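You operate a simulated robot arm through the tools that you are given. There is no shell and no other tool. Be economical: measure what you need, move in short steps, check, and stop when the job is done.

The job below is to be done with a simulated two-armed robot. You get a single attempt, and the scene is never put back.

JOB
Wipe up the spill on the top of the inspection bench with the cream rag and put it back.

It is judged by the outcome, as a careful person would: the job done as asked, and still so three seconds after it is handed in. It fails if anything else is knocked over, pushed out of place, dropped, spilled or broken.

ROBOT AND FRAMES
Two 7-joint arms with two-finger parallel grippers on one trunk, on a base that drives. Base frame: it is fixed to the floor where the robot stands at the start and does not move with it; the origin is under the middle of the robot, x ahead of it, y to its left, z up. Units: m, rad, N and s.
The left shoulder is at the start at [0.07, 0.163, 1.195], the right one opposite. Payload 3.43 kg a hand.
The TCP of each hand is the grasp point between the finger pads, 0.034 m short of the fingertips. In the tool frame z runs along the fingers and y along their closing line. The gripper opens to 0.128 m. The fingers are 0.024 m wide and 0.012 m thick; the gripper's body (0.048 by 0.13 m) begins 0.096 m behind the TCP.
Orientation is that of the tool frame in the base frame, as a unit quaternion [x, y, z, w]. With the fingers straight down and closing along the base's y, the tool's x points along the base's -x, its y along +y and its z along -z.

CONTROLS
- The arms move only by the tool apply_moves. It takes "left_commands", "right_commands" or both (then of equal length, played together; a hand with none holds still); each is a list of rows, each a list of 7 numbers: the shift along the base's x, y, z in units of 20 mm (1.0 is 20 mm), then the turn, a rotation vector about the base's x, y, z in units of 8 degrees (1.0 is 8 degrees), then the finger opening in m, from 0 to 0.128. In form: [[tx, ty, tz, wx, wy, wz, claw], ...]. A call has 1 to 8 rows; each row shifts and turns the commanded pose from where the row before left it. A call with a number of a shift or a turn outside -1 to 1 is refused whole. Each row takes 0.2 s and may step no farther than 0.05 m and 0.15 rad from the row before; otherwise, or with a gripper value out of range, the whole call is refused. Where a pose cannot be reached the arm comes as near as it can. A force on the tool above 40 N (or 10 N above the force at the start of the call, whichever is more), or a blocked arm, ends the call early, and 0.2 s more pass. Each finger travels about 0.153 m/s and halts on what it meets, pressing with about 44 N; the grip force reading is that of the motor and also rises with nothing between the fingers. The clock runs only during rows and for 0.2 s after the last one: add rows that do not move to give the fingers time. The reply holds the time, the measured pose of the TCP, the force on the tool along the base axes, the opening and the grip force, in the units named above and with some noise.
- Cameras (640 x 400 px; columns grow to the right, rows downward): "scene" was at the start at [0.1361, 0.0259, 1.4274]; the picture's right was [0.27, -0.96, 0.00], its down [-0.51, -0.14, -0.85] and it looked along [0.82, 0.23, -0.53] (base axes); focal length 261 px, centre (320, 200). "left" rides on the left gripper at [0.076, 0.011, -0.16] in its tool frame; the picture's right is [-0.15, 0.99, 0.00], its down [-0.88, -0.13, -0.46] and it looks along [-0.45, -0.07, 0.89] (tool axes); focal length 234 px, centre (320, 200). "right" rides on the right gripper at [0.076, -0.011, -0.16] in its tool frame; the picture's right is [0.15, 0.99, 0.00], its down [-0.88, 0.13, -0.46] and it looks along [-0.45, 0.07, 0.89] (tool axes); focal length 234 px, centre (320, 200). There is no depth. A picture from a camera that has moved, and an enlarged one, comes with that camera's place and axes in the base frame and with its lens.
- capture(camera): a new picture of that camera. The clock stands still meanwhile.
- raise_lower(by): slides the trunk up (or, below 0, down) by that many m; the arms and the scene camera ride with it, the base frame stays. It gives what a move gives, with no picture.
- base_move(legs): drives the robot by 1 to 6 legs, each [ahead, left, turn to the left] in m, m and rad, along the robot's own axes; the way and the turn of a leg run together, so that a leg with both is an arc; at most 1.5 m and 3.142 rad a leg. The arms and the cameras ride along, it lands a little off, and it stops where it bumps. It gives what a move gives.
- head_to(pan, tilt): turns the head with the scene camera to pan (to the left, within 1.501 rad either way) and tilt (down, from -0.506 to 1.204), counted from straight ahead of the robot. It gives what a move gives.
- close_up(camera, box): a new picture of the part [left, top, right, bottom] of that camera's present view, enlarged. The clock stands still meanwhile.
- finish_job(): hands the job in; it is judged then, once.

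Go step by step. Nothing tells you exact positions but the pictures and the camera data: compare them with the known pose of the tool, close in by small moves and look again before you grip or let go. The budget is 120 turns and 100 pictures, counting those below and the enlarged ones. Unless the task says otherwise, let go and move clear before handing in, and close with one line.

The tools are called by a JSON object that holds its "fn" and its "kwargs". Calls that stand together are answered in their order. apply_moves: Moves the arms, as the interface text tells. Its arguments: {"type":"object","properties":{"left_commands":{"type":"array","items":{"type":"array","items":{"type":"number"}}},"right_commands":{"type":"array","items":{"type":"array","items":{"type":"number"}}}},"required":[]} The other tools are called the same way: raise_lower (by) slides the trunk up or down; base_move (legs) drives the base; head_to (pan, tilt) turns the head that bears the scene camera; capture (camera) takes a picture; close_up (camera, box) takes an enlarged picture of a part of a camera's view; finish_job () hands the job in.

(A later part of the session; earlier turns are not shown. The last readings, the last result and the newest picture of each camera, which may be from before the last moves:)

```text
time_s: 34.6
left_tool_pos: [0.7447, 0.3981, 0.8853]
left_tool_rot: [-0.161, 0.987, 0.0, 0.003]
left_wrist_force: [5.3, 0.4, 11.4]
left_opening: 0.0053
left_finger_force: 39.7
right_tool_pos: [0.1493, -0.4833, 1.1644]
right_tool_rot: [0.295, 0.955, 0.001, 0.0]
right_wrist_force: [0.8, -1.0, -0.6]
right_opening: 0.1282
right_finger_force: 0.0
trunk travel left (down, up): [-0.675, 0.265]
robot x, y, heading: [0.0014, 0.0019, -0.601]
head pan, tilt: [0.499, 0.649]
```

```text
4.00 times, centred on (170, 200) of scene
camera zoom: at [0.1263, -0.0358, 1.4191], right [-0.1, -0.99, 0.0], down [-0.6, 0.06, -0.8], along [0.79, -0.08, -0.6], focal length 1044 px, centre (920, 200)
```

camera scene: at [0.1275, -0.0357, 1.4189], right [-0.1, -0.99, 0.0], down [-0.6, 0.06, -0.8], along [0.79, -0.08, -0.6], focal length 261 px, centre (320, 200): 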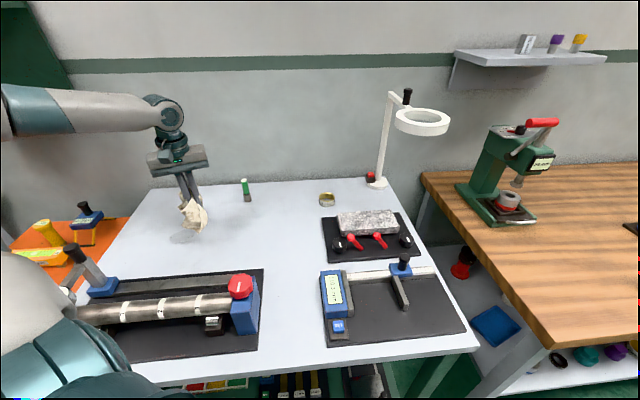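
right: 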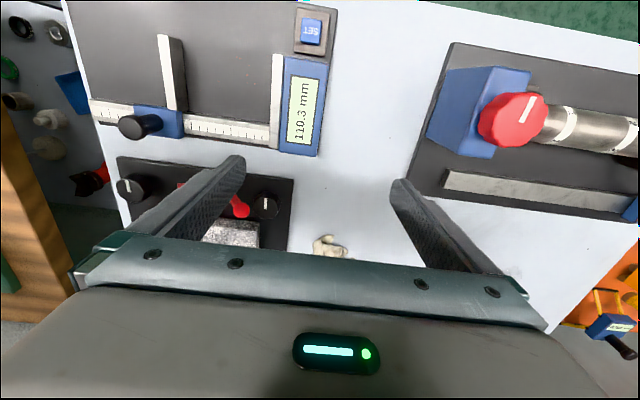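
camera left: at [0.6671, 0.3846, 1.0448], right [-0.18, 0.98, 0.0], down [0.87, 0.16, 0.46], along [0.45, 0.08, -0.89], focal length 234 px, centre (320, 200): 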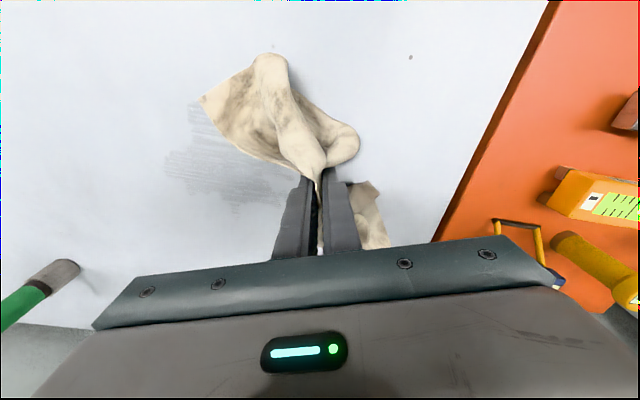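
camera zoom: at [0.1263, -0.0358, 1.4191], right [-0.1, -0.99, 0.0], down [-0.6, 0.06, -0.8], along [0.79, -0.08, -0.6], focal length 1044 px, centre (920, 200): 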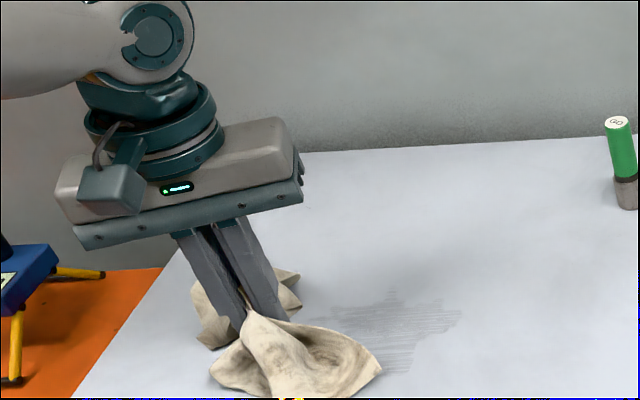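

Most of it remains as thin streaks running along y. I'll wipe at right angles with strokes along x, staying clear of the bar fixture (back edge near x = 0.59).

{"fn": "apply_moves", "kwargs": {"left_commands": [[0.5, -0.9, 0, 0, 0, 0, 0], [1, -0.9, 0, 0, 0, 0, 0], [1, 0, 0, 0, 0, 0, 0], [-1, 0, 0, 0, 0, 0, 0], [-1, 0, 0, 0, 0, 0, 0], [-1, 0, 0, 0, 0, 0, 0], [-1, 0, 0, 0, 0, 0, 0], [-1, 0, 0, 0, 0, 0, 0]]}}

{"fn": "apply_moves", "kwargs": {"left_commands": [[0, -0.7, 0, 0, 0, 0, 0], [1, 0, 0, 0, 0, 0, 0], [1, 0, 0, 0, 0, 0, 0], [1, 0, 0, 0, 0, 0, 0], [1, 0, 0, 0, 0, 0, 0], [1, 0, 0, 0, 0, 0, 0], [0, -0.7, 0, 0, 0, 0, 0], [-1, 0, 0, 0, 0, 0, 0]]}}

{"fn": "apply_moves", "kwargs": {"left_commands": [[-1, 0, 0, 0, 0, 0, 0], [-1, 0, 0, 0, 0, 0, 0], [-1, 0, 0, 0, 0, 0, 0], [-1, 0, 0, 0, 0, 0, 0], [0, -0.7, 0, 0, 0, 0, 0], [1, 0, 0, 0, 0, 0, 0], [1, 0, 0, 0, 0, 0, 0], [1, 0, 0, 0, 0, 0, 0]]}}

{"fn": "apply_moves", "kwargs": {"left_commands": [[1, 0, 0, 0, 0, 0, 0], [1, 0, 0, 0, 0, 0, 0], [0, -0.7, 0, 0, 0, 0, 0], [-1, 0, 0, 0, 0, 0, 0], [-1, 0, 0, 0, 0, 0, 0], [-1, -0.5, 0, 0, 0, 0, 0], [0, -1, 0, 0, 0, 0, 0], [0, -1, 0, 0, 0, 0, 0]]}}

{"fn": "capture", "kwargs": {"camera": "left"}}

{"fn": "close_up", "kwargs": {"camera": "scene", "box": [90, 150, 250, 250]}}

```text
time_s: 36.5
left_tool_pos: [0.6928, 0.3614, 0.8854]
left_tool_rot: [-0.161, 0.987, -0.001, 0.002]
left_wrist_force: [3.6, 1.2, 11.0]
left_opening: 0.0055
left_finger_force: 39.8
right_tool_pos: [0.1485, -0.4827, 1.1661]
right_tool_rot: [0.296, 0.955, 0.0, 0.0]
right_wrist_force: [-0.7, -0.8, 0.0]
right_opening: 0.1282
right_finger_force: 0.1
trunk travel left (down, up): [-0.675, 0.265]
robot x, y, heading: [-0.0014, 0.0002, -0.604]
head pan, tilt: [0.499, 0.649]
```

```text
time_s: 38.2
left_tool_pos: [0.773, 0.3315, 0.8856]
left_tool_rot: [-0.162, 0.987, 0.0, 0.003]
left_wrist_force: [3.2, 1.6, 11.6]
left_opening: 0.0055
left_finger_force: 39.6
right_tool_pos: [0.1466, -0.4827, 1.1648]
right_tool_rot: [0.295, 0.955, 0.0, 0.001]
right_wrist_force: [-0.8, -0.6, 0.1]
right_opening: 0.1281
right_finger_force: 0.0
trunk travel left (down, up): [-0.675, 0.265]
robot x, y, heading: [-0.0007, -0.0018, -0.603]
head pan, tilt: [0.499, 0.649]
```

```text
time_s: 40.0
left_tool_pos: [0.7533, 0.3191, 0.8851]
left_tool_rot: [-0.161, 0.987, 0.0, 0.002]
left_wrist_force: [-4.2, -1.8, 12.0]
left_opening: 0.0052
left_finger_force: 39.9
right_tool_pos: [0.1472, -0.4834, 1.165]
right_tool_rot: [0.295, 0.955, 0.001, 0.001]
right_wrist_force: [0.5, 1.0, 0.0]
right_opening: 0.1281
right_finger_force: 0.0
trunk travel left (down, up): [-0.675, 0.265]
robot x, y, heading: [-0.0022, 0.0015, -0.603]
head pan, tilt: [0.499, 0.649]
```

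```text
time_s: 41.9
left_tool_pos: [0.7345, 0.2544, 0.8855]
left_tool_rot: [-0.161, 0.987, 0.0, 0.003]
left_wrist_force: [0.9, 3.9, 12.8]
left_opening: 0.0055
left_finger_force: 40.3
right_tool_pos: [0.1492, -0.4819, 1.1656]
right_tool_rot: [0.295, 0.955, 0.001, 0.0]
right_wrist_force: [0.0, 0.5, 0.4]
right_opening: 0.128
right_finger_force: 0.0
trunk travel left (down, up): [-0.675, 0.265]
robot x, y, heading: [-0.0, -0.0, -0.605]
head pan, tilt: [0.499, 0.649]
```

```text
69 pictures are left
camera left: at [0.6572, 0.2427, 1.0449], right [-0.18, 0.98, 0.0], down [0.87, 0.16, 0.46], along [0.45, 0.08, -0.89], focal length 234 px, centre (320, 200)
```

left: 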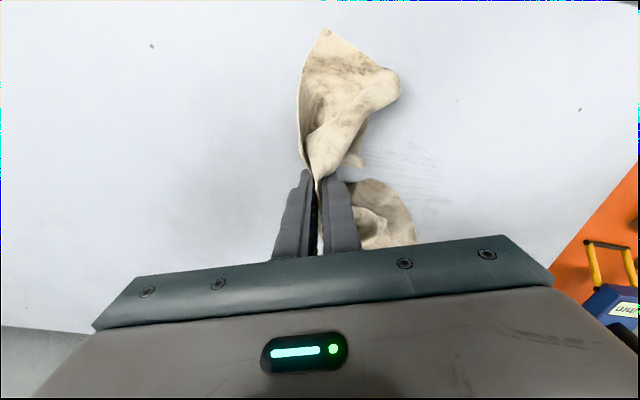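

```text
4.00 times, centred on (170, 200) of scene
camera zoom: at [0.1258, -0.0354, 1.4191], right [-0.1, -0.99, 0.0], down [-0.6, 0.06, -0.8], along [0.79, -0.08, -0.6], focal length 1044 px, centre (920, 200)
```

zoom: 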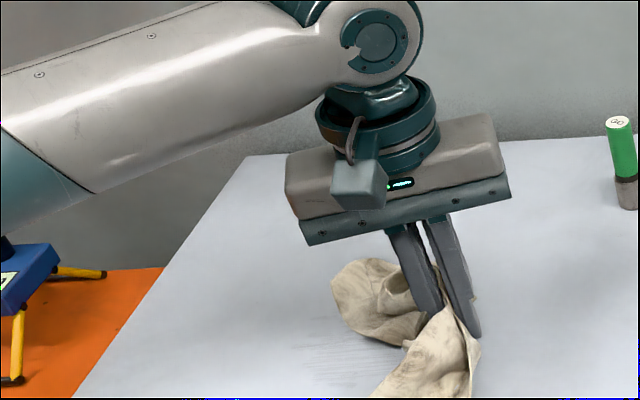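

Nearly gone; faint streaks remain around (0.70, 0.33). I'll run another set of crossed strokes over that area with offsets.

{"fn": "apply_moves", "kwargs": {"left_commands": [[-0.8, 0.5, 0, 0, 0, 0, 0], [0, 1, 0, 0, 0, 0, 0], [0, 1, 0, 0, 0, 0, 0], [0, 1, 0, 0, 0, 0, 0], [0, 1, 0, 0, 0, 0, 0], [0, 1, 0, 0, 0, 0, 0], [0, 1, 0, 0, 0, 0, 0], [-0.6, 0, 0, 0, 0, 0, 0]]}}

{"fn": "apply_moves", "kwargs": {"left_commands": [[0, -1, 0, 0, 0, 0, 0], [0, -1, 0, 0, 0, 0, 0], [0, -1, 0, 0, 0, 0, 0], [0, -1, 0, 0, 0, 0, 0], [0, -1, 0, 0, 0, 0, 0], [0.9, 0.3, 0, 0, 0, 0, 0], [0, 1, 0, 0, 0, 0, 0], [0, 1, 0, 0, 0, 0, 0]]}}

{"fn": "apply_moves", "kwargs": {"left_commands": [[0, 1, 0, 0, 0, 0, 0], [0, 1, 0, 0, 0, 0, 0], [0.4, 0, 0, 0, 0, 0, 0], [0.8, -0.3, 0, 0, 0, 0, 0], [0.9, 0, 0, 0, 0, 0, 0], [0, -0.5, 0, 0, 0, 0, 0], [-1, 0, 0, 0, 0, 0, 0], [-1, 0, 0, 0, 0, 0, 0]]}}

{"fn": "apply_moves", "kwargs": {"left_commands": [[-1, 0, 0, 0, 0, 0, 0], [-1, -0.5, 0, 0, 0, 0, 0], [1, 0, 0, 0, 0, 0, 0], [1, 0, 0, 0, 0, 0, 0], [1, 0, 0, 0, 0, 0, 0], [1, -0.5, 0, 0, 0, 0, 0], [-1, 0, 0, 0, 0, 0, 0], [-1, 0, 0, 0, 0, 0, 0]]}}

{"fn": "apply_moves", "kwargs": {"left_commands": [[-1, 0, 0, 0, 0, 0, 0], [-1, -0.5, 0, 0, 0, 0, 0], [1, 0, 0, 0, 0, 0, 0], [1, 0, 0, 0, 0, 0, 0], [0.5, -0.8, 0.3, 0, 0, 0, 0], [0, -1, 0.5, 0, 0, 0, 0], [0, -1, 0.6, 0, 0, 0, 0], [0, -1, 0.6, 0, 0, 0, 0]]}}

{"fn": "capture", "kwargs": {"camera": "left"}}

{"fn": "close_up", "kwargs": {"camera": "scene", "box": [90, 150, 250, 250]}}

```text
time_s: 43.6
left_tool_pos: [0.7055, 0.3853, 0.887]
left_tool_rot: [-0.161, 0.987, 0.001, 0.002]
left_wrist_force: [3.6, 0.9, 11.7]
left_opening: 0.0056
left_finger_force: 39.9
right_tool_pos: [0.1487, -0.4832, 1.1649]
right_tool_rot: [0.295, 0.955, 0.0, 0.0]
right_wrist_force: [0.1, 0.4, 1.0]
right_opening: 0.1282
right_finger_force: 0.1
trunk travel left (down, up): [-0.675, 0.265]
robot x, y, heading: [-0.0002, -0.0003, -0.603]
head pan, tilt: [0.499, 0.649]
```

```text
time_s: 45.5
left_tool_pos: [0.7233, 0.3293, 0.8853]
left_tool_rot: [-0.161, 0.987, -0.001, 0.003]
left_wrist_force: [-0.6, -6.9, 21.4]
left_opening: 0.005
left_finger_force: 40.1
right_tool_pos: [0.1466, -0.4847, 1.1646]
right_tool_rot: [0.295, 0.955, 0.001, 0.001]
right_wrist_force: [0.6, -0.1, 0.1]
right_opening: 0.1279
right_finger_force: 0.1
trunk travel left (down, up): [-0.675, 0.265]
robot x, y, heading: [-0.0004, 0.0053, -0.602]
head pan, tilt: [0.499, 0.649]
```

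```text
time_s: 47.2
left_tool_pos: [0.7257, 0.3551, 0.8861]
left_tool_rot: [-0.161, 0.987, -0.001, 0.003]
left_wrist_force: [4.1, 0.0, 16.1]
left_opening: 0.0055
left_finger_force: 39.6
right_tool_pos: [0.1476, -0.4838, 1.1644]
right_tool_rot: [0.296, 0.955, 0.0, 0.001]
right_wrist_force: [-0.2, 0.7, -0.9]
right_opening: 0.128
right_finger_force: 0.1
trunk travel left (down, up): [-0.675, 0.265]
robot x, y, heading: [-0.0042, -0.0018, -0.602]
head pan, tilt: [0.499, 0.649]
```

```text
time_s: 49.0
left_tool_pos: [0.7261, 0.3354, 0.8859]
left_tool_rot: [-0.16, 0.987, -0.001, 0.003]
left_wrist_force: [0.1, 0.1, 10.5]
left_opening: 0.0055
left_finger_force: 39.7
right_tool_pos: [0.1479, -0.4832, 1.1653]
right_tool_rot: [0.296, 0.955, 0.001, 0.0]
right_wrist_force: [-0.8, 0.2, 0.2]
right_opening: 0.1281
right_finger_force: 0.0
trunk travel left (down, up): [-0.675, 0.265]
robot x, y, heading: [0.0004, -0.0027, -0.606]
head pan, tilt: [0.499, 0.649]
```

```text
time_s: 50.9
left_tool_pos: [0.7367, 0.2497, 0.9231]
left_tool_rot: [-0.161, 0.987, -0.001, 0.003]
left_wrist_force: [0.5, 0.7, -0.1]
left_opening: 0.0055
left_finger_force: 39.7
right_tool_pos: [0.1498, -0.4831, 1.1644]
right_tool_rot: [0.296, 0.955, 0.0, 0.0]
right_wrist_force: [-0.4, -0.8, -0.4]
right_opening: 0.1283
right_finger_force: 0.0
trunk travel left (down, up): [-0.675, 0.265]
robot x, y, heading: [0.0019, -0.0025, -0.601]
head pan, tilt: [0.499, 0.649]
```

```text
67 pictures are left
camera left: at [0.6606, 0.2368, 1.0829], right [-0.18, 0.98, 0.0], down [0.87, 0.16, 0.46], along [0.45, 0.08, -0.89], focal length 234 px, centre (320, 200)
```

left: 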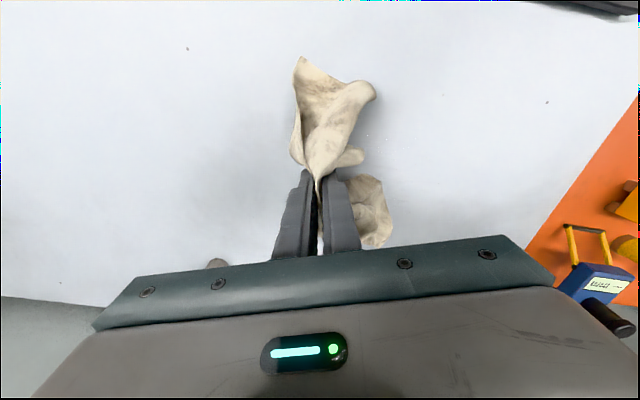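

```text
4.00 times, centred on (170, 200) of scene
camera zoom: at [0.128, -0.0355, 1.4189], right [-0.1, -0.99, 0.0], down [-0.6, 0.06, -0.8], along [0.79, -0.08, -0.61], focal length 1044 px, centre (920, 200)
```

zoom: 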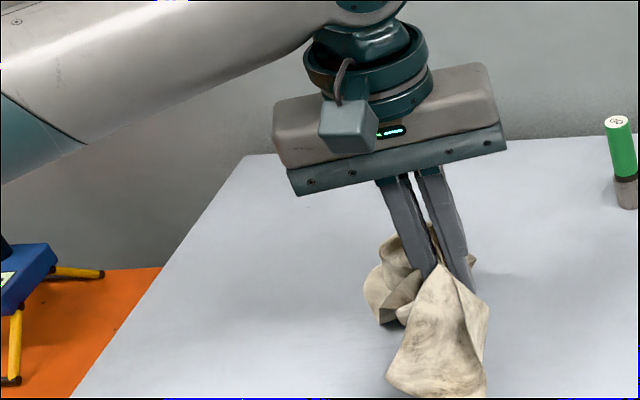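

Looks clean except perhaps a tiny speck near left-camera (367,137). I'll lift, carry the rag away a bit, and inspect the area closely.

{"fn": "apply_moves", "kwargs": {"left_commands": [[0, -0.5, 0.9, 0, 0, 0, 0], [0, -1, 0.9, 0, 0, 0, 0], [0, -1, 0.7, 0, 0, 0, 0], [0, -1, 0.5, 0, 0, 0, 0], [0, -1, 0, 0, 0, 0, 0], [0, -1, 0, 0, 0, 0, 0], [0, 0, 0, 0, 0, 0, 0]]}}

{"fn": "close_up", "kwargs": {"camera": "left", "box": [320, 50, 560, 200]}}

{"fn": "close_up", "kwargs": {"camera": "scene", "box": [110, 170, 270, 270]}}

```text
time_s: 52.5
left_tool_pos: [0.7266, 0.1384, 0.9959]
left_tool_rot: [-0.163, 0.987, 0.001, 0.01]
left_wrist_force: [-0.4, 0.6, -0.3]
left_opening: 0.0052
left_finger_force: 40.2
right_tool_pos: [0.1364, -0.4874, 1.1643]
right_tool_rot: [0.296, 0.955, 0.003, 0.005]
right_wrist_force: [-0.2, -0.1, -0.1]
right_opening: 0.1279
right_finger_force: 0.1
trunk travel left (down, up): [-0.675, 0.265]
robot x, y, heading: [-0.0033, 0.0002, -0.598]
head pan, tilt: [0.499, 0.649]
```

```text
2.67 times, centred on (440, 125) of left
camera zoom: at [0.6471, 0.124, 1.1541], right [-0.18, 0.98, 0.0], down [0.87, 0.16, 0.47], along [0.47, 0.09, -0.88], focal length 624 px, centre (0, 400)
```

zoom: 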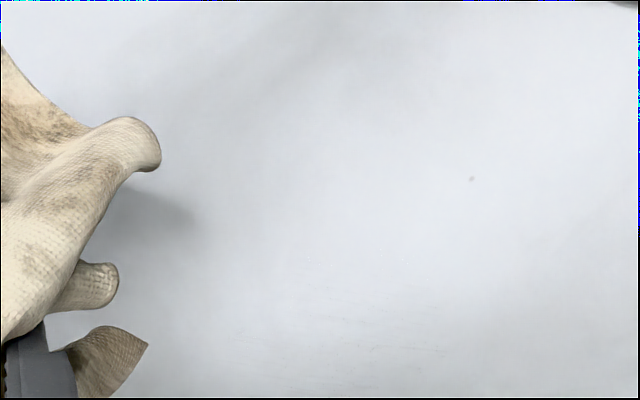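

```text
4.00 times, centred on (190, 220) of scene
camera zoom: at [0.1113, -0.0408, 1.4211], right [-0.1, -0.99, -0.01], down [-0.59, 0.06, -0.8], along [0.8, -0.08, -0.6], focal length 1044 px, centre (840, 120)
```

zoom: 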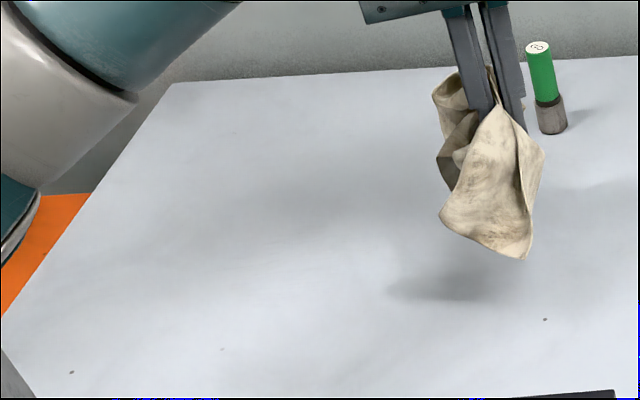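

The spill is practically gone, but camera and both hands shifted ~1 cm backwards in this move, as if the robot tilted or the arm is touching something. I'll look before moving on.

{"fn": "capture", "kwargs": {"camera": "scene"}}

{"fn": "apply_moves", "kwargs": {"left_commands": [[0, 0, 0, 0, 0, 0, 0]]}}

{"fn": "capture", "kwargs": {"camera": "left"}}

```text
63 pictures are left
camera scene: at [0.1113, -0.0408, 1.4211], right [-0.1, -0.99, -0.01], down [-0.59, 0.06, -0.8], along [0.8, -0.08, -0.6], focal length 261 px, centre (320, 200)
```

scene: 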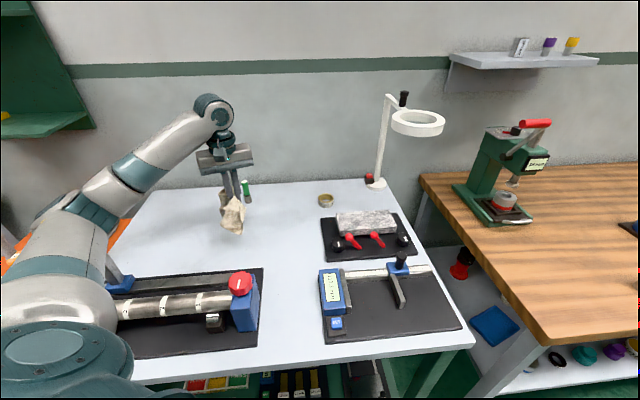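

```text
time_s: 52.9
left_tool_pos: [0.7256, 0.1387, 0.9953]
left_tool_rot: [-0.162, 0.987, 0.002, 0.01]
left_wrist_force: [0.2, -0.6, 0.1]
left_opening: 0.0053
left_finger_force: 39.9
right_tool_pos: [0.1368, -0.4882, 1.1634]
right_tool_rot: [0.296, 0.955, 0.004, 0.005]
right_wrist_force: [1.2, -0.4, 0.0]
right_opening: 0.128
right_finger_force: 0.0
trunk travel left (down, up): [-0.675, 0.265]
robot x, y, heading: [0.0045, -0.001, -0.598]
head pan, tilt: [0.499, 0.649]
```

```text
62 pictures are left
camera left: at [0.6474, 0.1236, 1.1538], right [-0.18, 0.98, 0.0], down [0.87, 0.16, 0.47], along [0.47, 0.09, -0.88], focal length 234 px, centre (320, 200)
```

left: 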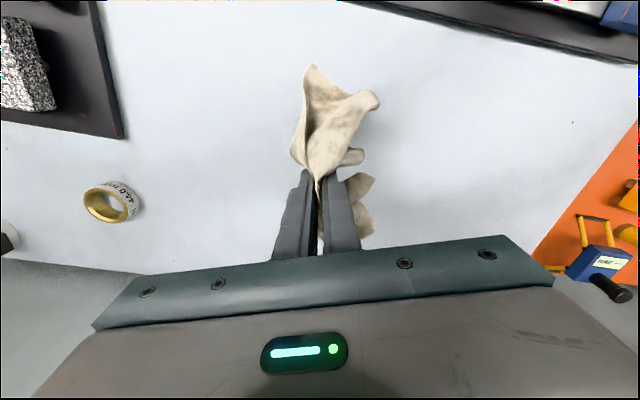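

The elbow has dropped low on the left and appears to rest near the dial-gauge stand. I'll look there closely before any motion.

{"fn": "close_up", "kwargs": {"camera": "scene", "box": [0, 180, 280, 355]}}

{"fn": "capture", "kwargs": {"camera": "right"}}

```text
2.29 times, centred on (140, 268) of scene
camera zoom: at [0.1115, -0.0415, 1.4206], right [-0.1, -0.99, -0.01], down [-0.59, 0.06, -0.8], along [0.8, -0.08, -0.6], focal length 596 px, centre (731, 46)
```

zoom: 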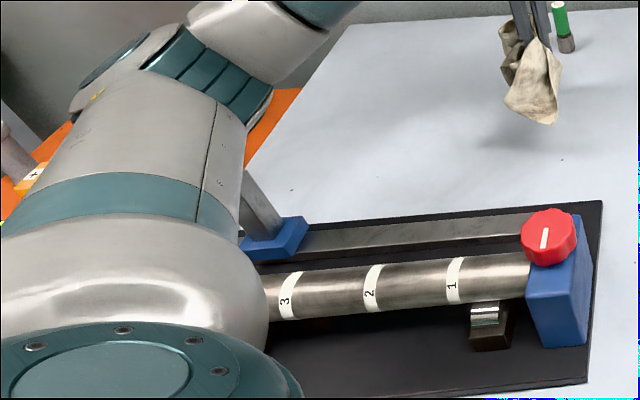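

```text
60 pictures are left
camera right: at [0.0654, -0.4545, 1.3235], right [0.44, 0.9, 0.01], down [0.79, -0.39, 0.46], along [0.42, -0.19, -0.89], focal length 234 px, centre (320, 200)
```

right: 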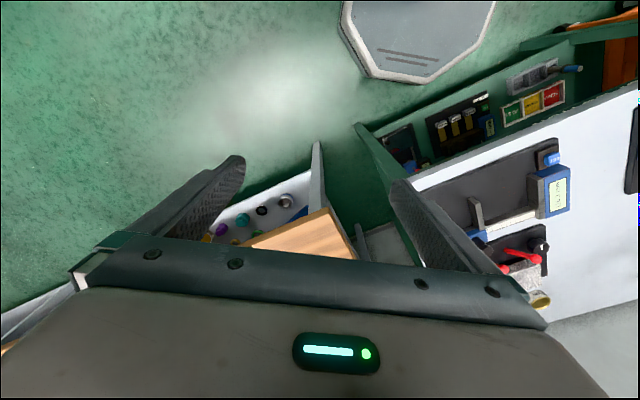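

The elbow seems to be pressing down around the dial stand, which may have shifted slightly. Raising the trunk lifts the whole arm straight up off it, with the rag still held.

{"fn": "raise_lower", "kwargs": {"by": 0.1}}

{"fn": "capture", "kwargs": {"camera": "scene"}}

```text
time_s: 54.2
left_tool_pos: [0.7353, 0.1389, 1.0854]
left_tool_rot: [-0.16, 0.987, -0.001, 0.002]
left_wrist_force: [1.3, -0.2, -0.6]
left_opening: 0.0053
left_finger_force: 39.1
right_tool_pos: [0.1479, -0.4845, 1.2642]
right_tool_rot: [0.296, 0.955, 0.0, 0.0]
right_wrist_force: [0.2, 0.0, -0.5]
right_opening: 0.128
right_finger_force: 0.1
trunk travel left (down, up): [-0.775, 0.165]
robot x, y, heading: [0.0011, -0.0007, -0.606]
head pan, tilt: [0.499, 0.649]
```

```text
59 pictures are left
camera scene: at [0.1263, -0.0356, 1.519], right [-0.1, -0.99, 0.0], down [-0.6, 0.06, -0.8], along [0.79, -0.08, -0.6], focal length 261 px, centre (320, 200)
```

scene: 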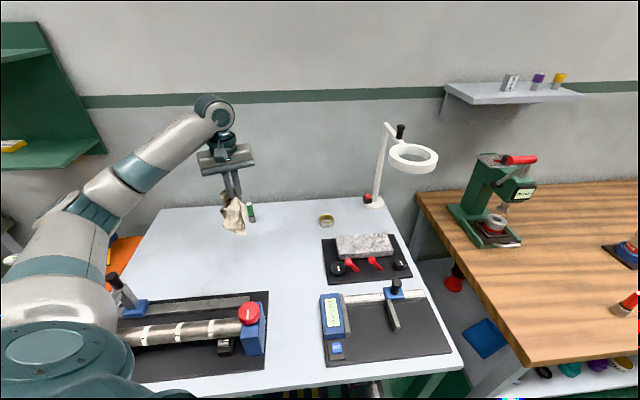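

The tilt is relieved. I'll check the dial stand's state.

{"fn": "close_up", "kwargs": {"camera": "scene", "box": [90, 250, 290, 375]}}

{"fn": "apply_moves", "kwargs": {"left_commands": [[0, 0, 1, 0, 0, 0, 0], [0, 0, 1, 0, 0, 0, 0], [0, 0, 0, 0, 0, 0, 0]]}}

{"fn": "capture", "kwargs": {"camera": "scene"}}

```text
3.20 times, centred on (190, 312) of scene
camera zoom: at [0.1263, -0.0356, 1.519], right [-0.1, -0.99, 0.0], down [-0.6, 0.06, -0.8], along [0.79, -0.08, -0.6], focal length 835 px, centre (736, -160)
```

zoom: 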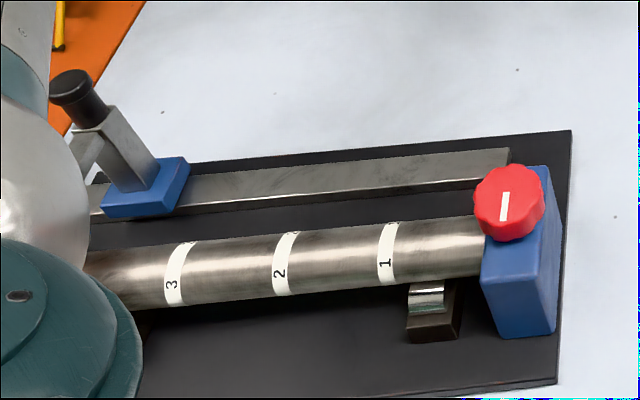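

```text
time_s: 55.0
left_tool_pos: [0.7371, 0.1401, 1.1243]
left_tool_rot: [-0.16, 0.987, 0.0, 0.002]
left_wrist_force: [-0.2, 0.1, 0.2]
left_opening: 0.0056
left_finger_force: 39.7
right_tool_pos: [0.149, -0.4833, 1.2654]
right_tool_rot: [0.296, 0.955, 0.0, 0.0]
right_wrist_force: [0.8, 0.5, -0.1]
right_opening: 0.1281
right_finger_force: 0.0
trunk travel left (down, up): [-0.775, 0.165]
robot x, y, heading: [-0.0017, -0.0007, -0.602]
head pan, tilt: [0.499, 0.649]
```

```text
57 pictures are left
camera scene: at [0.1283, -0.0348, 1.5188], right [-0.1, -0.99, 0.0], down [-0.6, 0.06, -0.8], along [0.79, -0.08, -0.61], focal length 261 px, centre (320, 200)
```

scene: 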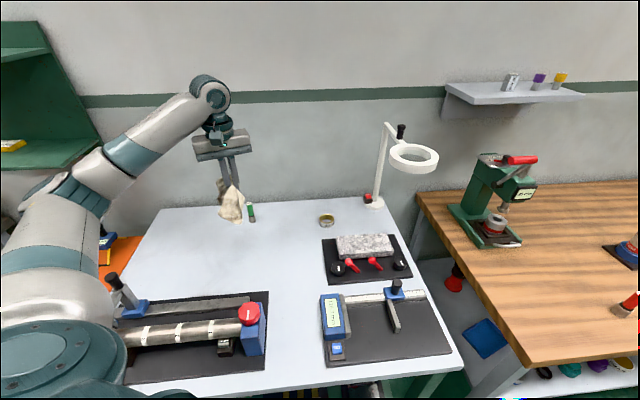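

The dial stand is upright, but its base seems to have slid roughly 3 cm along its bar. I'll deal with that after putting the rag back. First I'll raise the trunk more so the elbow stays high, then carry the rag toward its original place.

{"fn": "raise_lower", "kwargs": {"by": 0.1}}

{"fn": "apply_moves", "kwargs": {"left_commands": [[0, -1, 0, 0, 0, 0, 0], [0, -1, 0, 0, 0, 0, 0], [0, -1, 0, 0, 0, 0, 0], [0, -1, 0, 0, 0, 0, 0], [0, 0, 0, 0, 0, 0, 0]]}}

{"fn": "capture", "kwargs": {"camera": "scene"}}

```text
time_s: 56.3
left_tool_pos: [0.7357, 0.1381, 1.2242]
left_tool_rot: [-0.161, 0.987, -0.001, 0.002]
left_wrist_force: [-0.6, 0.0, -1.3]
left_opening: 0.0053
left_finger_force: 39.6
right_tool_pos: [0.1494, -0.4818, 1.3643]
right_tool_rot: [0.295, 0.955, 0.0, 0.0]
right_wrist_force: [0.6, -0.4, 0.2]
right_opening: 0.1279
right_finger_force: 0.0
trunk travel left (down, up): [-0.875, 0.065]
robot x, y, heading: [-0.0001, 0.0049, -0.6]
head pan, tilt: [0.499, 0.649]
```

```text
time_s: 57.5
left_tool_pos: [0.7353, 0.061, 1.2225]
left_tool_rot: [-0.16, 0.987, -0.001, 0.002]
left_wrist_force: [0.6, 0.8, -0.6]
left_opening: 0.0054
left_finger_force: 39.6
right_tool_pos: [0.1497, -0.4829, 1.3649]
right_tool_rot: [0.296, 0.955, 0.0, 0.0]
right_wrist_force: [0.7, 0.2, 0.1]
right_opening: 0.1281
right_finger_force: 0.0
trunk travel left (down, up): [-0.875, 0.065]
robot x, y, heading: [0.0027, 0.0026, -0.604]
head pan, tilt: [0.499, 0.649]
```

```text
56 pictures are left
camera scene: at [0.1275, -0.0347, 1.6189], right [-0.1, -0.99, 0.0], down [-0.6, 0.06, -0.8], along [0.79, -0.08, -0.6], focal length 261 px, centre (320, 200)
```

scene: 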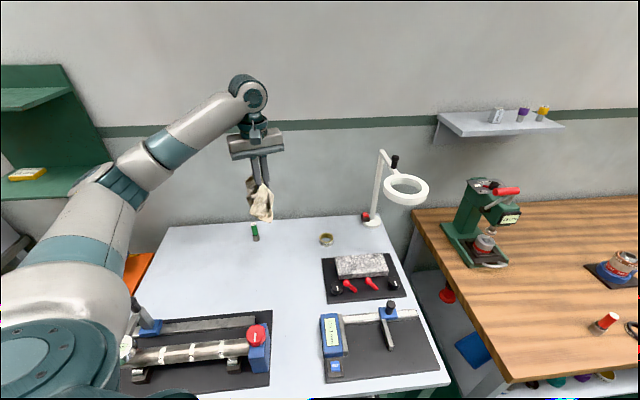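

All is clear. I'll go over the rag's original spot and start descending, checking the elbow midway.

{"fn": "apply_moves", "kwargs": {"left_commands": [[0.4, -0.9, 0, 0, 0, 0, 0], [0.4, -0.8, -0.5, 0, 0, 0, 0], [0.3, -0.8, -0.8, 0, 0, 0, 0], [0.3, -0.8, -1, 0, 0, 0, 0], [0, 0, -1, 0, 0, 0, 0], [0, 0, -1, 0, 0, 0, 0], [0, 0, -1, 0, 0, 0, 0], [0, 0, -1, 0, 0, 0, 0]]}}

{"fn": "capture", "kwargs": {"camera": "scene"}}

```text
time_s: 59.3
left_tool_pos: [0.7643, -0.0058, 1.0975]
left_tool_rot: [-0.16, 0.987, -0.001, 0.002]
left_wrist_force: [-0.2, -0.2, 0.1]
left_opening: 0.0056
left_finger_force: 40.0
right_tool_pos: [0.1489, -0.482, 1.3652]
right_tool_rot: [0.295, 0.955, -0.001, 0.0]
right_wrist_force: [-0.1, -0.3, -0.2]
right_opening: 0.1279
right_finger_force: 0.1
trunk travel left (down, up): [-0.875, 0.065]
robot x, y, heading: [-0.0003, -0.0017, -0.601]
head pan, tilt: [0.499, 0.649]
```

```text
55 pictures are left
camera scene: at [0.1279, -0.0349, 1.6189], right [-0.1, -0.99, 0.0], down [-0.6, 0.06, -0.8], along [0.79, -0.08, -0.6], focal length 261 px, centre (320, 200)
```

scene: 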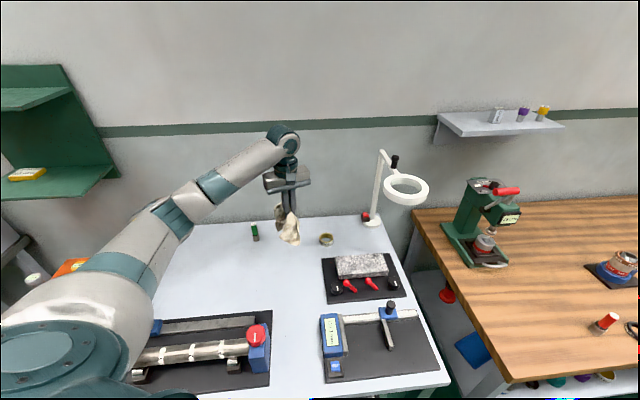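

The elbow is moving inward, over the tube but well above it. I'll descend another 10 cm and check.

{"fn": "apply_moves", "kwargs": {"left_commands": [[0, 0, -1, 0, 0, 0, 0], [0, 0, -1, 0, 0, 0, 0], [0, 0, -1, 0, 0, 0, 0], [0, 0, -1, 0, 0, 0, 0], [0, 0, -1, 0, 0, 0, 0], [0, 0, 0, 0, 0, 0, 0]]}}

{"fn": "capture", "kwargs": {"camera": "scene"}}

{"fn": "capture", "kwargs": {"camera": "left"}}

```text
time_s: 60.7
left_tool_pos: [0.765, -0.0062, 0.9972]
left_tool_rot: [-0.161, 0.987, -0.001, 0.003]
left_wrist_force: [0.1, -0.4, -0.1]
left_opening: 0.0055
left_finger_force: 39.7
right_tool_pos: [0.1484, -0.4835, 1.3643]
right_tool_rot: [0.297, 0.955, 0.0, 0.0]
right_wrist_force: [-0.1, 0.1, -0.3]
right_opening: 0.1279
right_finger_force: 0.0
trunk travel left (down, up): [-0.875, 0.065]
robot x, y, heading: [0.0013, 0.0002, -0.597]
head pan, tilt: [0.499, 0.649]
```

```text
54 pictures are left
camera scene: at [0.1273, -0.0351, 1.619], right [-0.1, -0.99, 0.0], down [-0.6, 0.06, -0.8], along [0.79, -0.08, -0.6], focal length 261 px, centre (320, 200)
```

scene: 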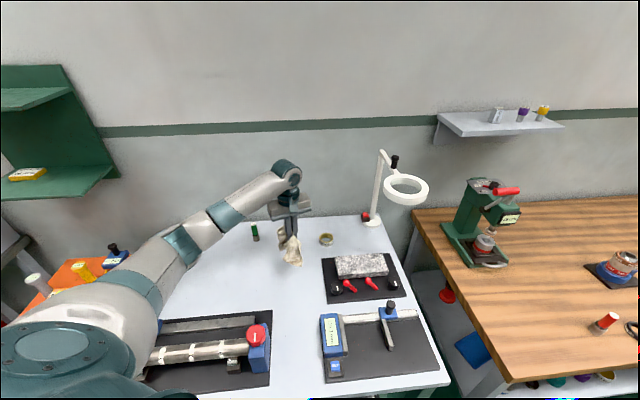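

```text
53 pictures are left
camera left: at [0.6873, -0.0191, 1.1568], right [-0.17, 0.98, 0.0], down [0.87, 0.16, 0.46], along [0.45, 0.08, -0.89], focal length 234 px, centre (320, 200)
```

left: 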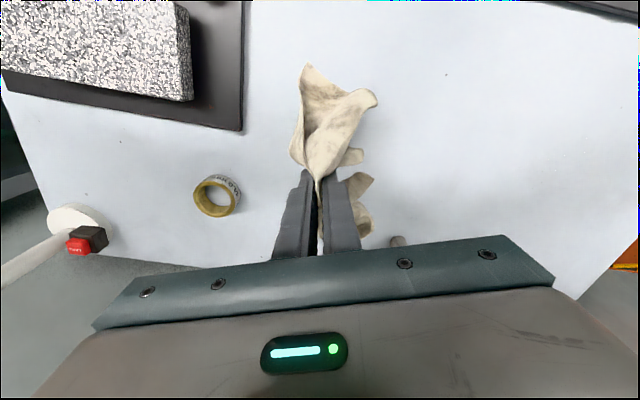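

Clear everywhere. I'll lower the rag down to just above the bench.

{"fn": "apply_moves", "kwargs": {"left_commands": [[0, 0, -1, 0, 0, 0, 0], [0, 0, -1, 0, 0, 0, 0], [0, 0, -1, 0, 0, 0, 0], [0, 0, -1, 0, 0, 0, 0], [0, 0, -1, 0, 0, 0, 0], [0, 0, -0.35, 0, 0, 0, 0], [0, 0, 0, 0, 0, 0, 0]]}}

{"fn": "capture", "kwargs": {"camera": "scene"}}

{"fn": "capture", "kwargs": {"camera": "left"}}

```text
time_s: 62.3
left_tool_pos: [0.7634, -0.0076, 0.8899]
left_tool_rot: [-0.161, 0.987, -0.001, 0.002]
left_wrist_force: [0.3, 0.4, -0.3]
left_opening: 0.0054
left_finger_force: 39.7
right_tool_pos: [0.15, -0.4835, 1.365]
right_tool_rot: [0.296, 0.955, 0.0, 0.0]
right_wrist_force: [-0.3, -0.6, -0.2]
right_opening: 0.1277
right_finger_force: 0.0
trunk travel left (down, up): [-0.875, 0.065]
robot x, y, heading: [-0.0028, -0.001, -0.6]
head pan, tilt: [0.499, 0.649]
```

```text
52 pictures are left
camera scene: at [0.1274, -0.035, 1.6189], right [-0.1, -0.99, 0.0], down [-0.6, 0.06, -0.8], along [0.79, -0.08, -0.6], focal length 261 px, centre (320, 200)
```

scene: 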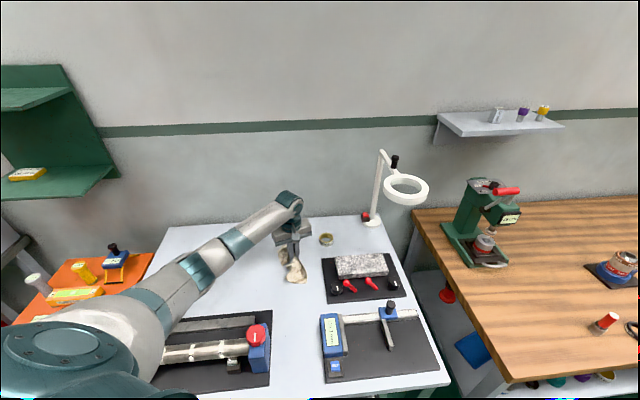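

```text
51 pictures are left
camera left: at [0.6876, -0.0192, 1.0493], right [-0.17, 0.98, 0.0], down [0.87, 0.16, 0.46], along [0.45, 0.08, -0.89], focal length 234 px, centre (320, 200)
```

left: 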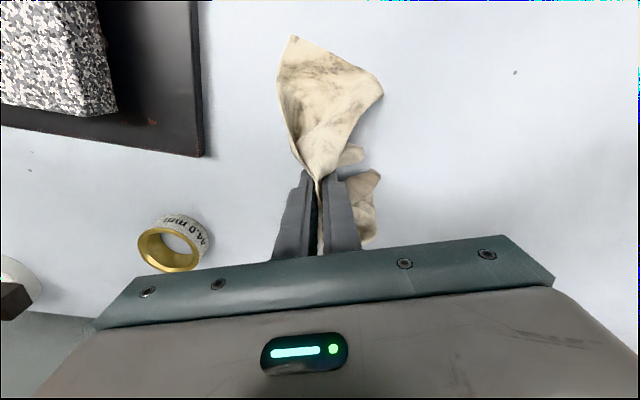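

Before letting go, I'll lift again and inspect the spill area once more; faint traces could remain.

{"fn": "apply_moves", "kwargs": {"left_commands": [[0, 0, 1, 0, 0, 0, 0], [0, 0, 1, 0, 0, 0, 0], [0, 0, 1, 0, 0, 0, 0], [0, 0, 1, 0, 0, 0, 0], [0, 0, 1, 0, 0, 0, 0], [0, 0, 1, 0, 0, 0, 0], [0, 0, 0, 0, 0, 0, 0]]}}

{"fn": "close_up", "kwargs": {"camera": "scene", "box": [170, 250, 250, 300]}}

{"fn": "close_up", "kwargs": {"camera": "left", "box": [480, 120, 640, 220]}}

```text
time_s: 63.9
left_tool_pos: [0.7649, -0.006, 1.0117]
left_tool_rot: [-0.16, 0.987, 0.0, 0.002]
left_wrist_force: [0.6, 0.4, 0.1]
left_opening: 0.0056
left_finger_force: 39.5
right_tool_pos: [0.1499, -0.4834, 1.3652]
right_tool_rot: [0.296, 0.955, 0.001, 0.0]
right_wrist_force: [-0.6, 0.1, 0.2]
right_opening: 0.1281
right_finger_force: 0.0
trunk travel left (down, up): [-0.875, 0.065]
robot x, y, heading: [0.0006, -0.0018, -0.598]
head pan, tilt: [0.499, 0.649]
```

```text
8.00 times, centred on (210, 275) of scene
camera zoom: at [0.1276, -0.0351, 1.6189], right [-0.1, -0.99, 0.0], down [-0.6, 0.06, -0.8], along [0.79, -0.08, -0.6], focal length 2088 px, centre (1200, -400)
```

zoom: 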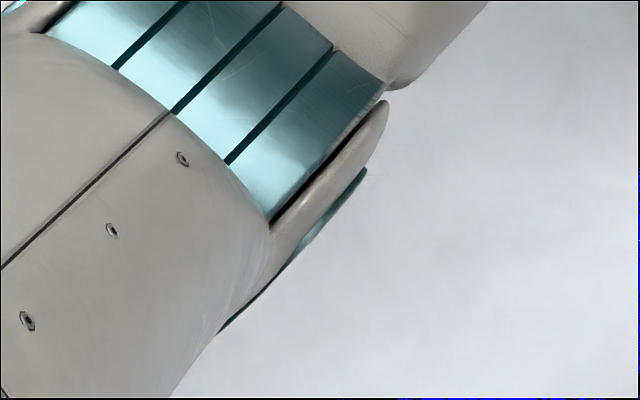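

```text
4.00 times, centred on (560, 170) of left
camera zoom: at [0.688, -0.0189, 1.1704], right [-0.18, 0.98, 0.0], down [0.87, 0.16, 0.46], along [0.45, 0.08, -0.89], focal length 937 px, centre (-640, 320)
```

zoom: 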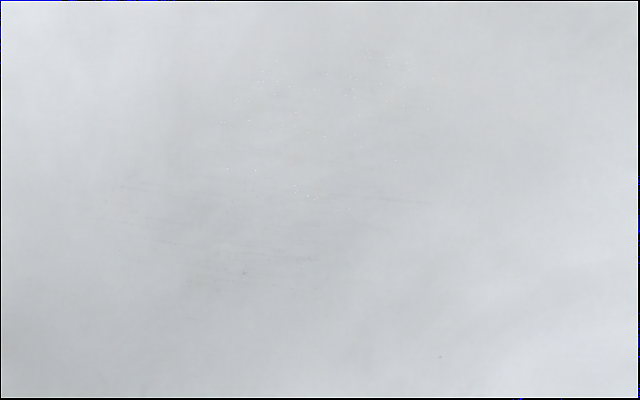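

Only very faint streaks and droplets remain, around x 0.69–0.77, y 0.27–0.36. I'll make one more wiping round, carrying the rag over the same clear path with the trunk kept high.

{"fn": "apply_moves", "kwargs": {"left_commands": [[-0.7, 0.4, 0, 0, 0, 0, 0], [-0.7, 0.6, 0, 0, 0, 0, 0], [0, 1, 0, 0, 0, 0, 0], [0, 1, 0, 0, 0, 0, 0], [0, 1, 0, 0, 0, 0, 0], [0, 1, 0, 0, 0, 0, 0], [0, 1, 0, 0, 0, 0, 0], [0, 1, 0, 0, 0, 0, 0]]}}

{"fn": "apply_moves", "kwargs": {"left_commands": [[0, 1, 0, 0, 0, 0, 0], [0, 1, 0, 0, 0, 0, 0], [0, 1, 0, 0, 0, 0, 0], [0, 1, 0, 0, 0, 0, 0], [0, 1, 0, 0, 0, 0, 0], [0, 0.5, 0, 0, 0, 0, 0], [0, 0, 0, 0, 0, 0, 0]]}}

{"fn": "capture", "kwargs": {"camera": "scene"}}

{"fn": "close_up", "kwargs": {"camera": "left", "box": [240, 60, 560, 260]}}

```text
time_s: 65.7
left_tool_pos: [0.7364, 0.1338, 1.0102]
left_tool_rot: [-0.16, 0.987, -0.001, 0.002]
left_wrist_force: [-0.2, 0.8, -0.8]
left_opening: 0.0054
left_finger_force: 39.3
right_tool_pos: [0.1488, -0.4823, 1.3646]
right_tool_rot: [0.295, 0.955, 0.0, 0.0]
right_wrist_force: [0.4, -0.2, 0.2]
right_opening: 0.1276
right_finger_force: 0.1
trunk travel left (down, up): [-0.875, 0.065]
robot x, y, heading: [0.0041, 0.0003, -0.594]
head pan, tilt: [0.499, 0.649]
```

```text
time_s: 67.3
left_tool_pos: [0.7352, 0.2453, 1.0117]
left_tool_rot: [-0.161, 0.987, 0.0, 0.001]
left_wrist_force: [-0.3, 0.0, -0.4]
left_opening: 0.0054
left_finger_force: 39.7
right_tool_pos: [0.1496, -0.4836, 1.366]
right_tool_rot: [0.295, 0.955, 0.001, 0.0]
right_wrist_force: [-0.5, -0.1, -0.3]
right_opening: 0.1277
right_finger_force: 0.1
trunk travel left (down, up): [-0.875, 0.065]
robot x, y, heading: [0.0031, 0.001, -0.604]
head pan, tilt: [0.499, 0.649]
```

```text
48 pictures are left
camera scene: at [0.1276, -0.0351, 1.6189], right [-0.1, -0.99, 0.0], down [-0.6, 0.06, -0.8], along [0.79, -0.08, -0.6], focal length 261 px, centre (320, 200)
```

scene: 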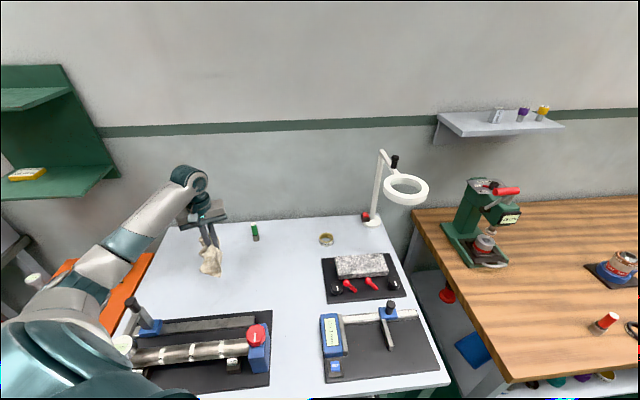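

```text
2.00 times, centred on (400, 160) of left
camera zoom: at [0.6593, 0.2318, 1.1705], right [-0.17, 0.98, 0.0], down [0.87, 0.16, 0.46], along [0.45, 0.08, -0.89], focal length 468 px, centre (160, 280)
```

zoom: 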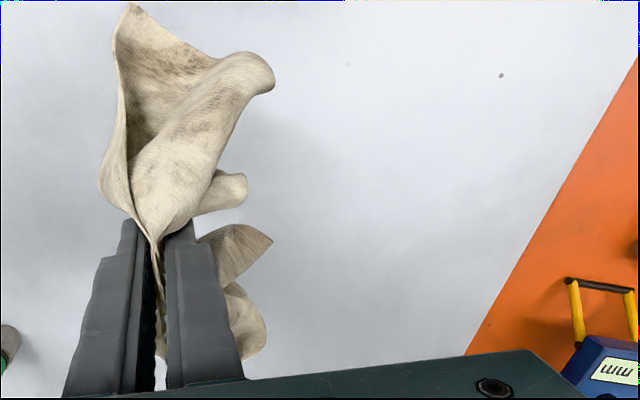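

The elbow is clear of the dial stand (cap top ~1.02). I'll raise the trunk another 6 cm for margin, then lower the rag just right of the spill area.

{"fn": "raise_lower", "kwargs": {"by": 0.06}}

{"fn": "apply_moves", "kwargs": {"left_commands": [[0, 0, -1, 0, 0, 0, 0], [0, 0, -1, 0, 0, 0, 0], [0, 0, -1, 0, 0, 0, 0], [0, 0, -1, 0, 0, 0, 0], [0, 0, -1, 0, 0, 0, 0], [0, 0, -0.5, 0, 0, 0, 0], [0, 0, 0, 0, 0, 0, 0]]}}

{"fn": "capture", "kwargs": {"camera": "scene"}}

```text
time_s: 68.3
left_tool_pos: [0.7357, 0.2448, 1.0713]
left_tool_rot: [-0.16, 0.987, -0.001, 0.002]
left_wrist_force: [-0.3, -0.1, -0.3]
left_opening: 0.0051
left_finger_force: 39.5
right_tool_pos: [0.1491, -0.4841, 1.4246]
right_tool_rot: [0.296, 0.955, 0.0, 0.0]
right_wrist_force: [0.3, 0.3, -0.1]
right_opening: 0.1281
right_finger_force: 0.0
trunk travel left (down, up): [-0.935, 0.005]
robot x, y, heading: [-0.0016, -0.0002, -0.6]
head pan, tilt: [0.499, 0.649]
```

```text
time_s: 69.9
left_tool_pos: [0.7363, 0.2444, 0.9616]
left_tool_rot: [-0.161, 0.987, -0.001, 0.002]
left_wrist_force: [0.4, 0.0, 0.0]
left_opening: 0.0054
left_finger_force: 40.2
right_tool_pos: [0.1499, -0.4828, 1.4254]
right_tool_rot: [0.296, 0.955, 0.0, 0.0]
right_wrist_force: [-0.9, -0.5, 0.2]
right_opening: 0.128
right_finger_force: 0.0
trunk travel left (down, up): [-0.935, 0.005]
robot x, y, heading: [0.0003, 0.0016, -0.602]
head pan, tilt: [0.499, 0.649]
```

```text
46 pictures are left
camera scene: at [0.1273, -0.0349, 1.679], right [-0.1, -0.99, 0.0], down [-0.6, 0.06, -0.8], along [0.79, -0.08, -0.6], focal length 261 px, centre (320, 200)
```

scene: 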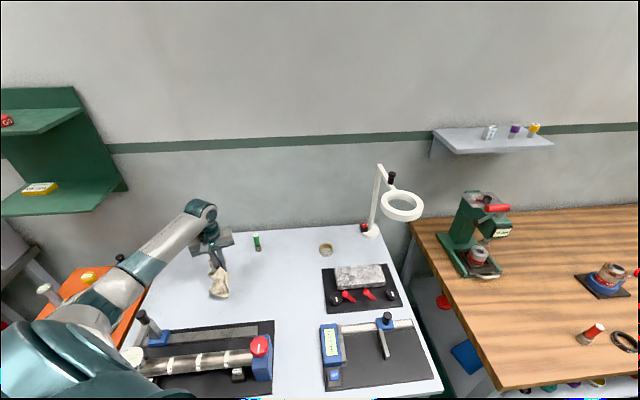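

The elbow is at roughly z 1.2, with ample room. I'll lower to the bench and wipe with crossed strokes.

{"fn": "apply_moves", "kwargs": {"left_commands": [[0, 0, -1, 0, 0, 0, 0], [0, 0, -1, 0, 0, 0, 0], [0, 0, -1, 0, 0, 0, 0], [0, 0, -0.8, 0, 0, 0, 0], [0, 0, 0, 0, 0, 0, 0]]}}

{"fn": "capture", "kwargs": {"camera": "scene"}}

```text
time_s: 71.1
left_tool_pos: [0.7354, 0.2433, 0.8854]
left_tool_rot: [-0.16, 0.987, -0.001, 0.004]
left_wrist_force: [0.4, 0.5, 7.9]
left_opening: 0.0054
left_finger_force: 39.5
right_tool_pos: [0.1478, -0.4823, 1.4248]
right_tool_rot: [0.295, 0.955, 0.0, 0.0]
right_wrist_force: [-0.6, 0.0, -0.7]
right_opening: 0.128
right_finger_force: 0.1
trunk travel left (down, up): [-0.935, 0.005]
robot x, y, heading: [0.0014, 0.0013, -0.603]
head pan, tilt: [0.499, 0.649]
```

```text
45 pictures are left
camera scene: at [0.1264, -0.0352, 1.6791], right [-0.1, -0.99, 0.0], down [-0.6, 0.06, -0.8], along [0.79, -0.08, -0.6], focal length 261 px, centre (320, 200)
```

scene: 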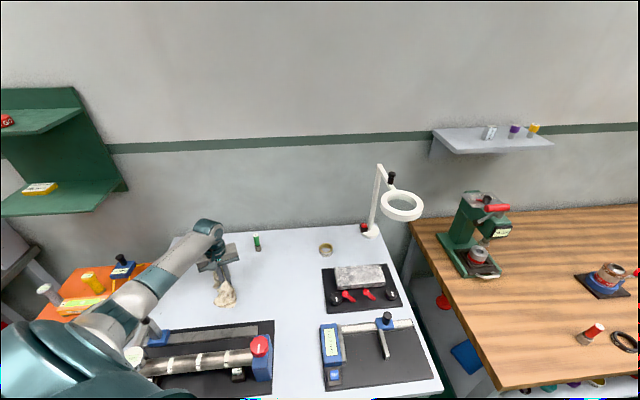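

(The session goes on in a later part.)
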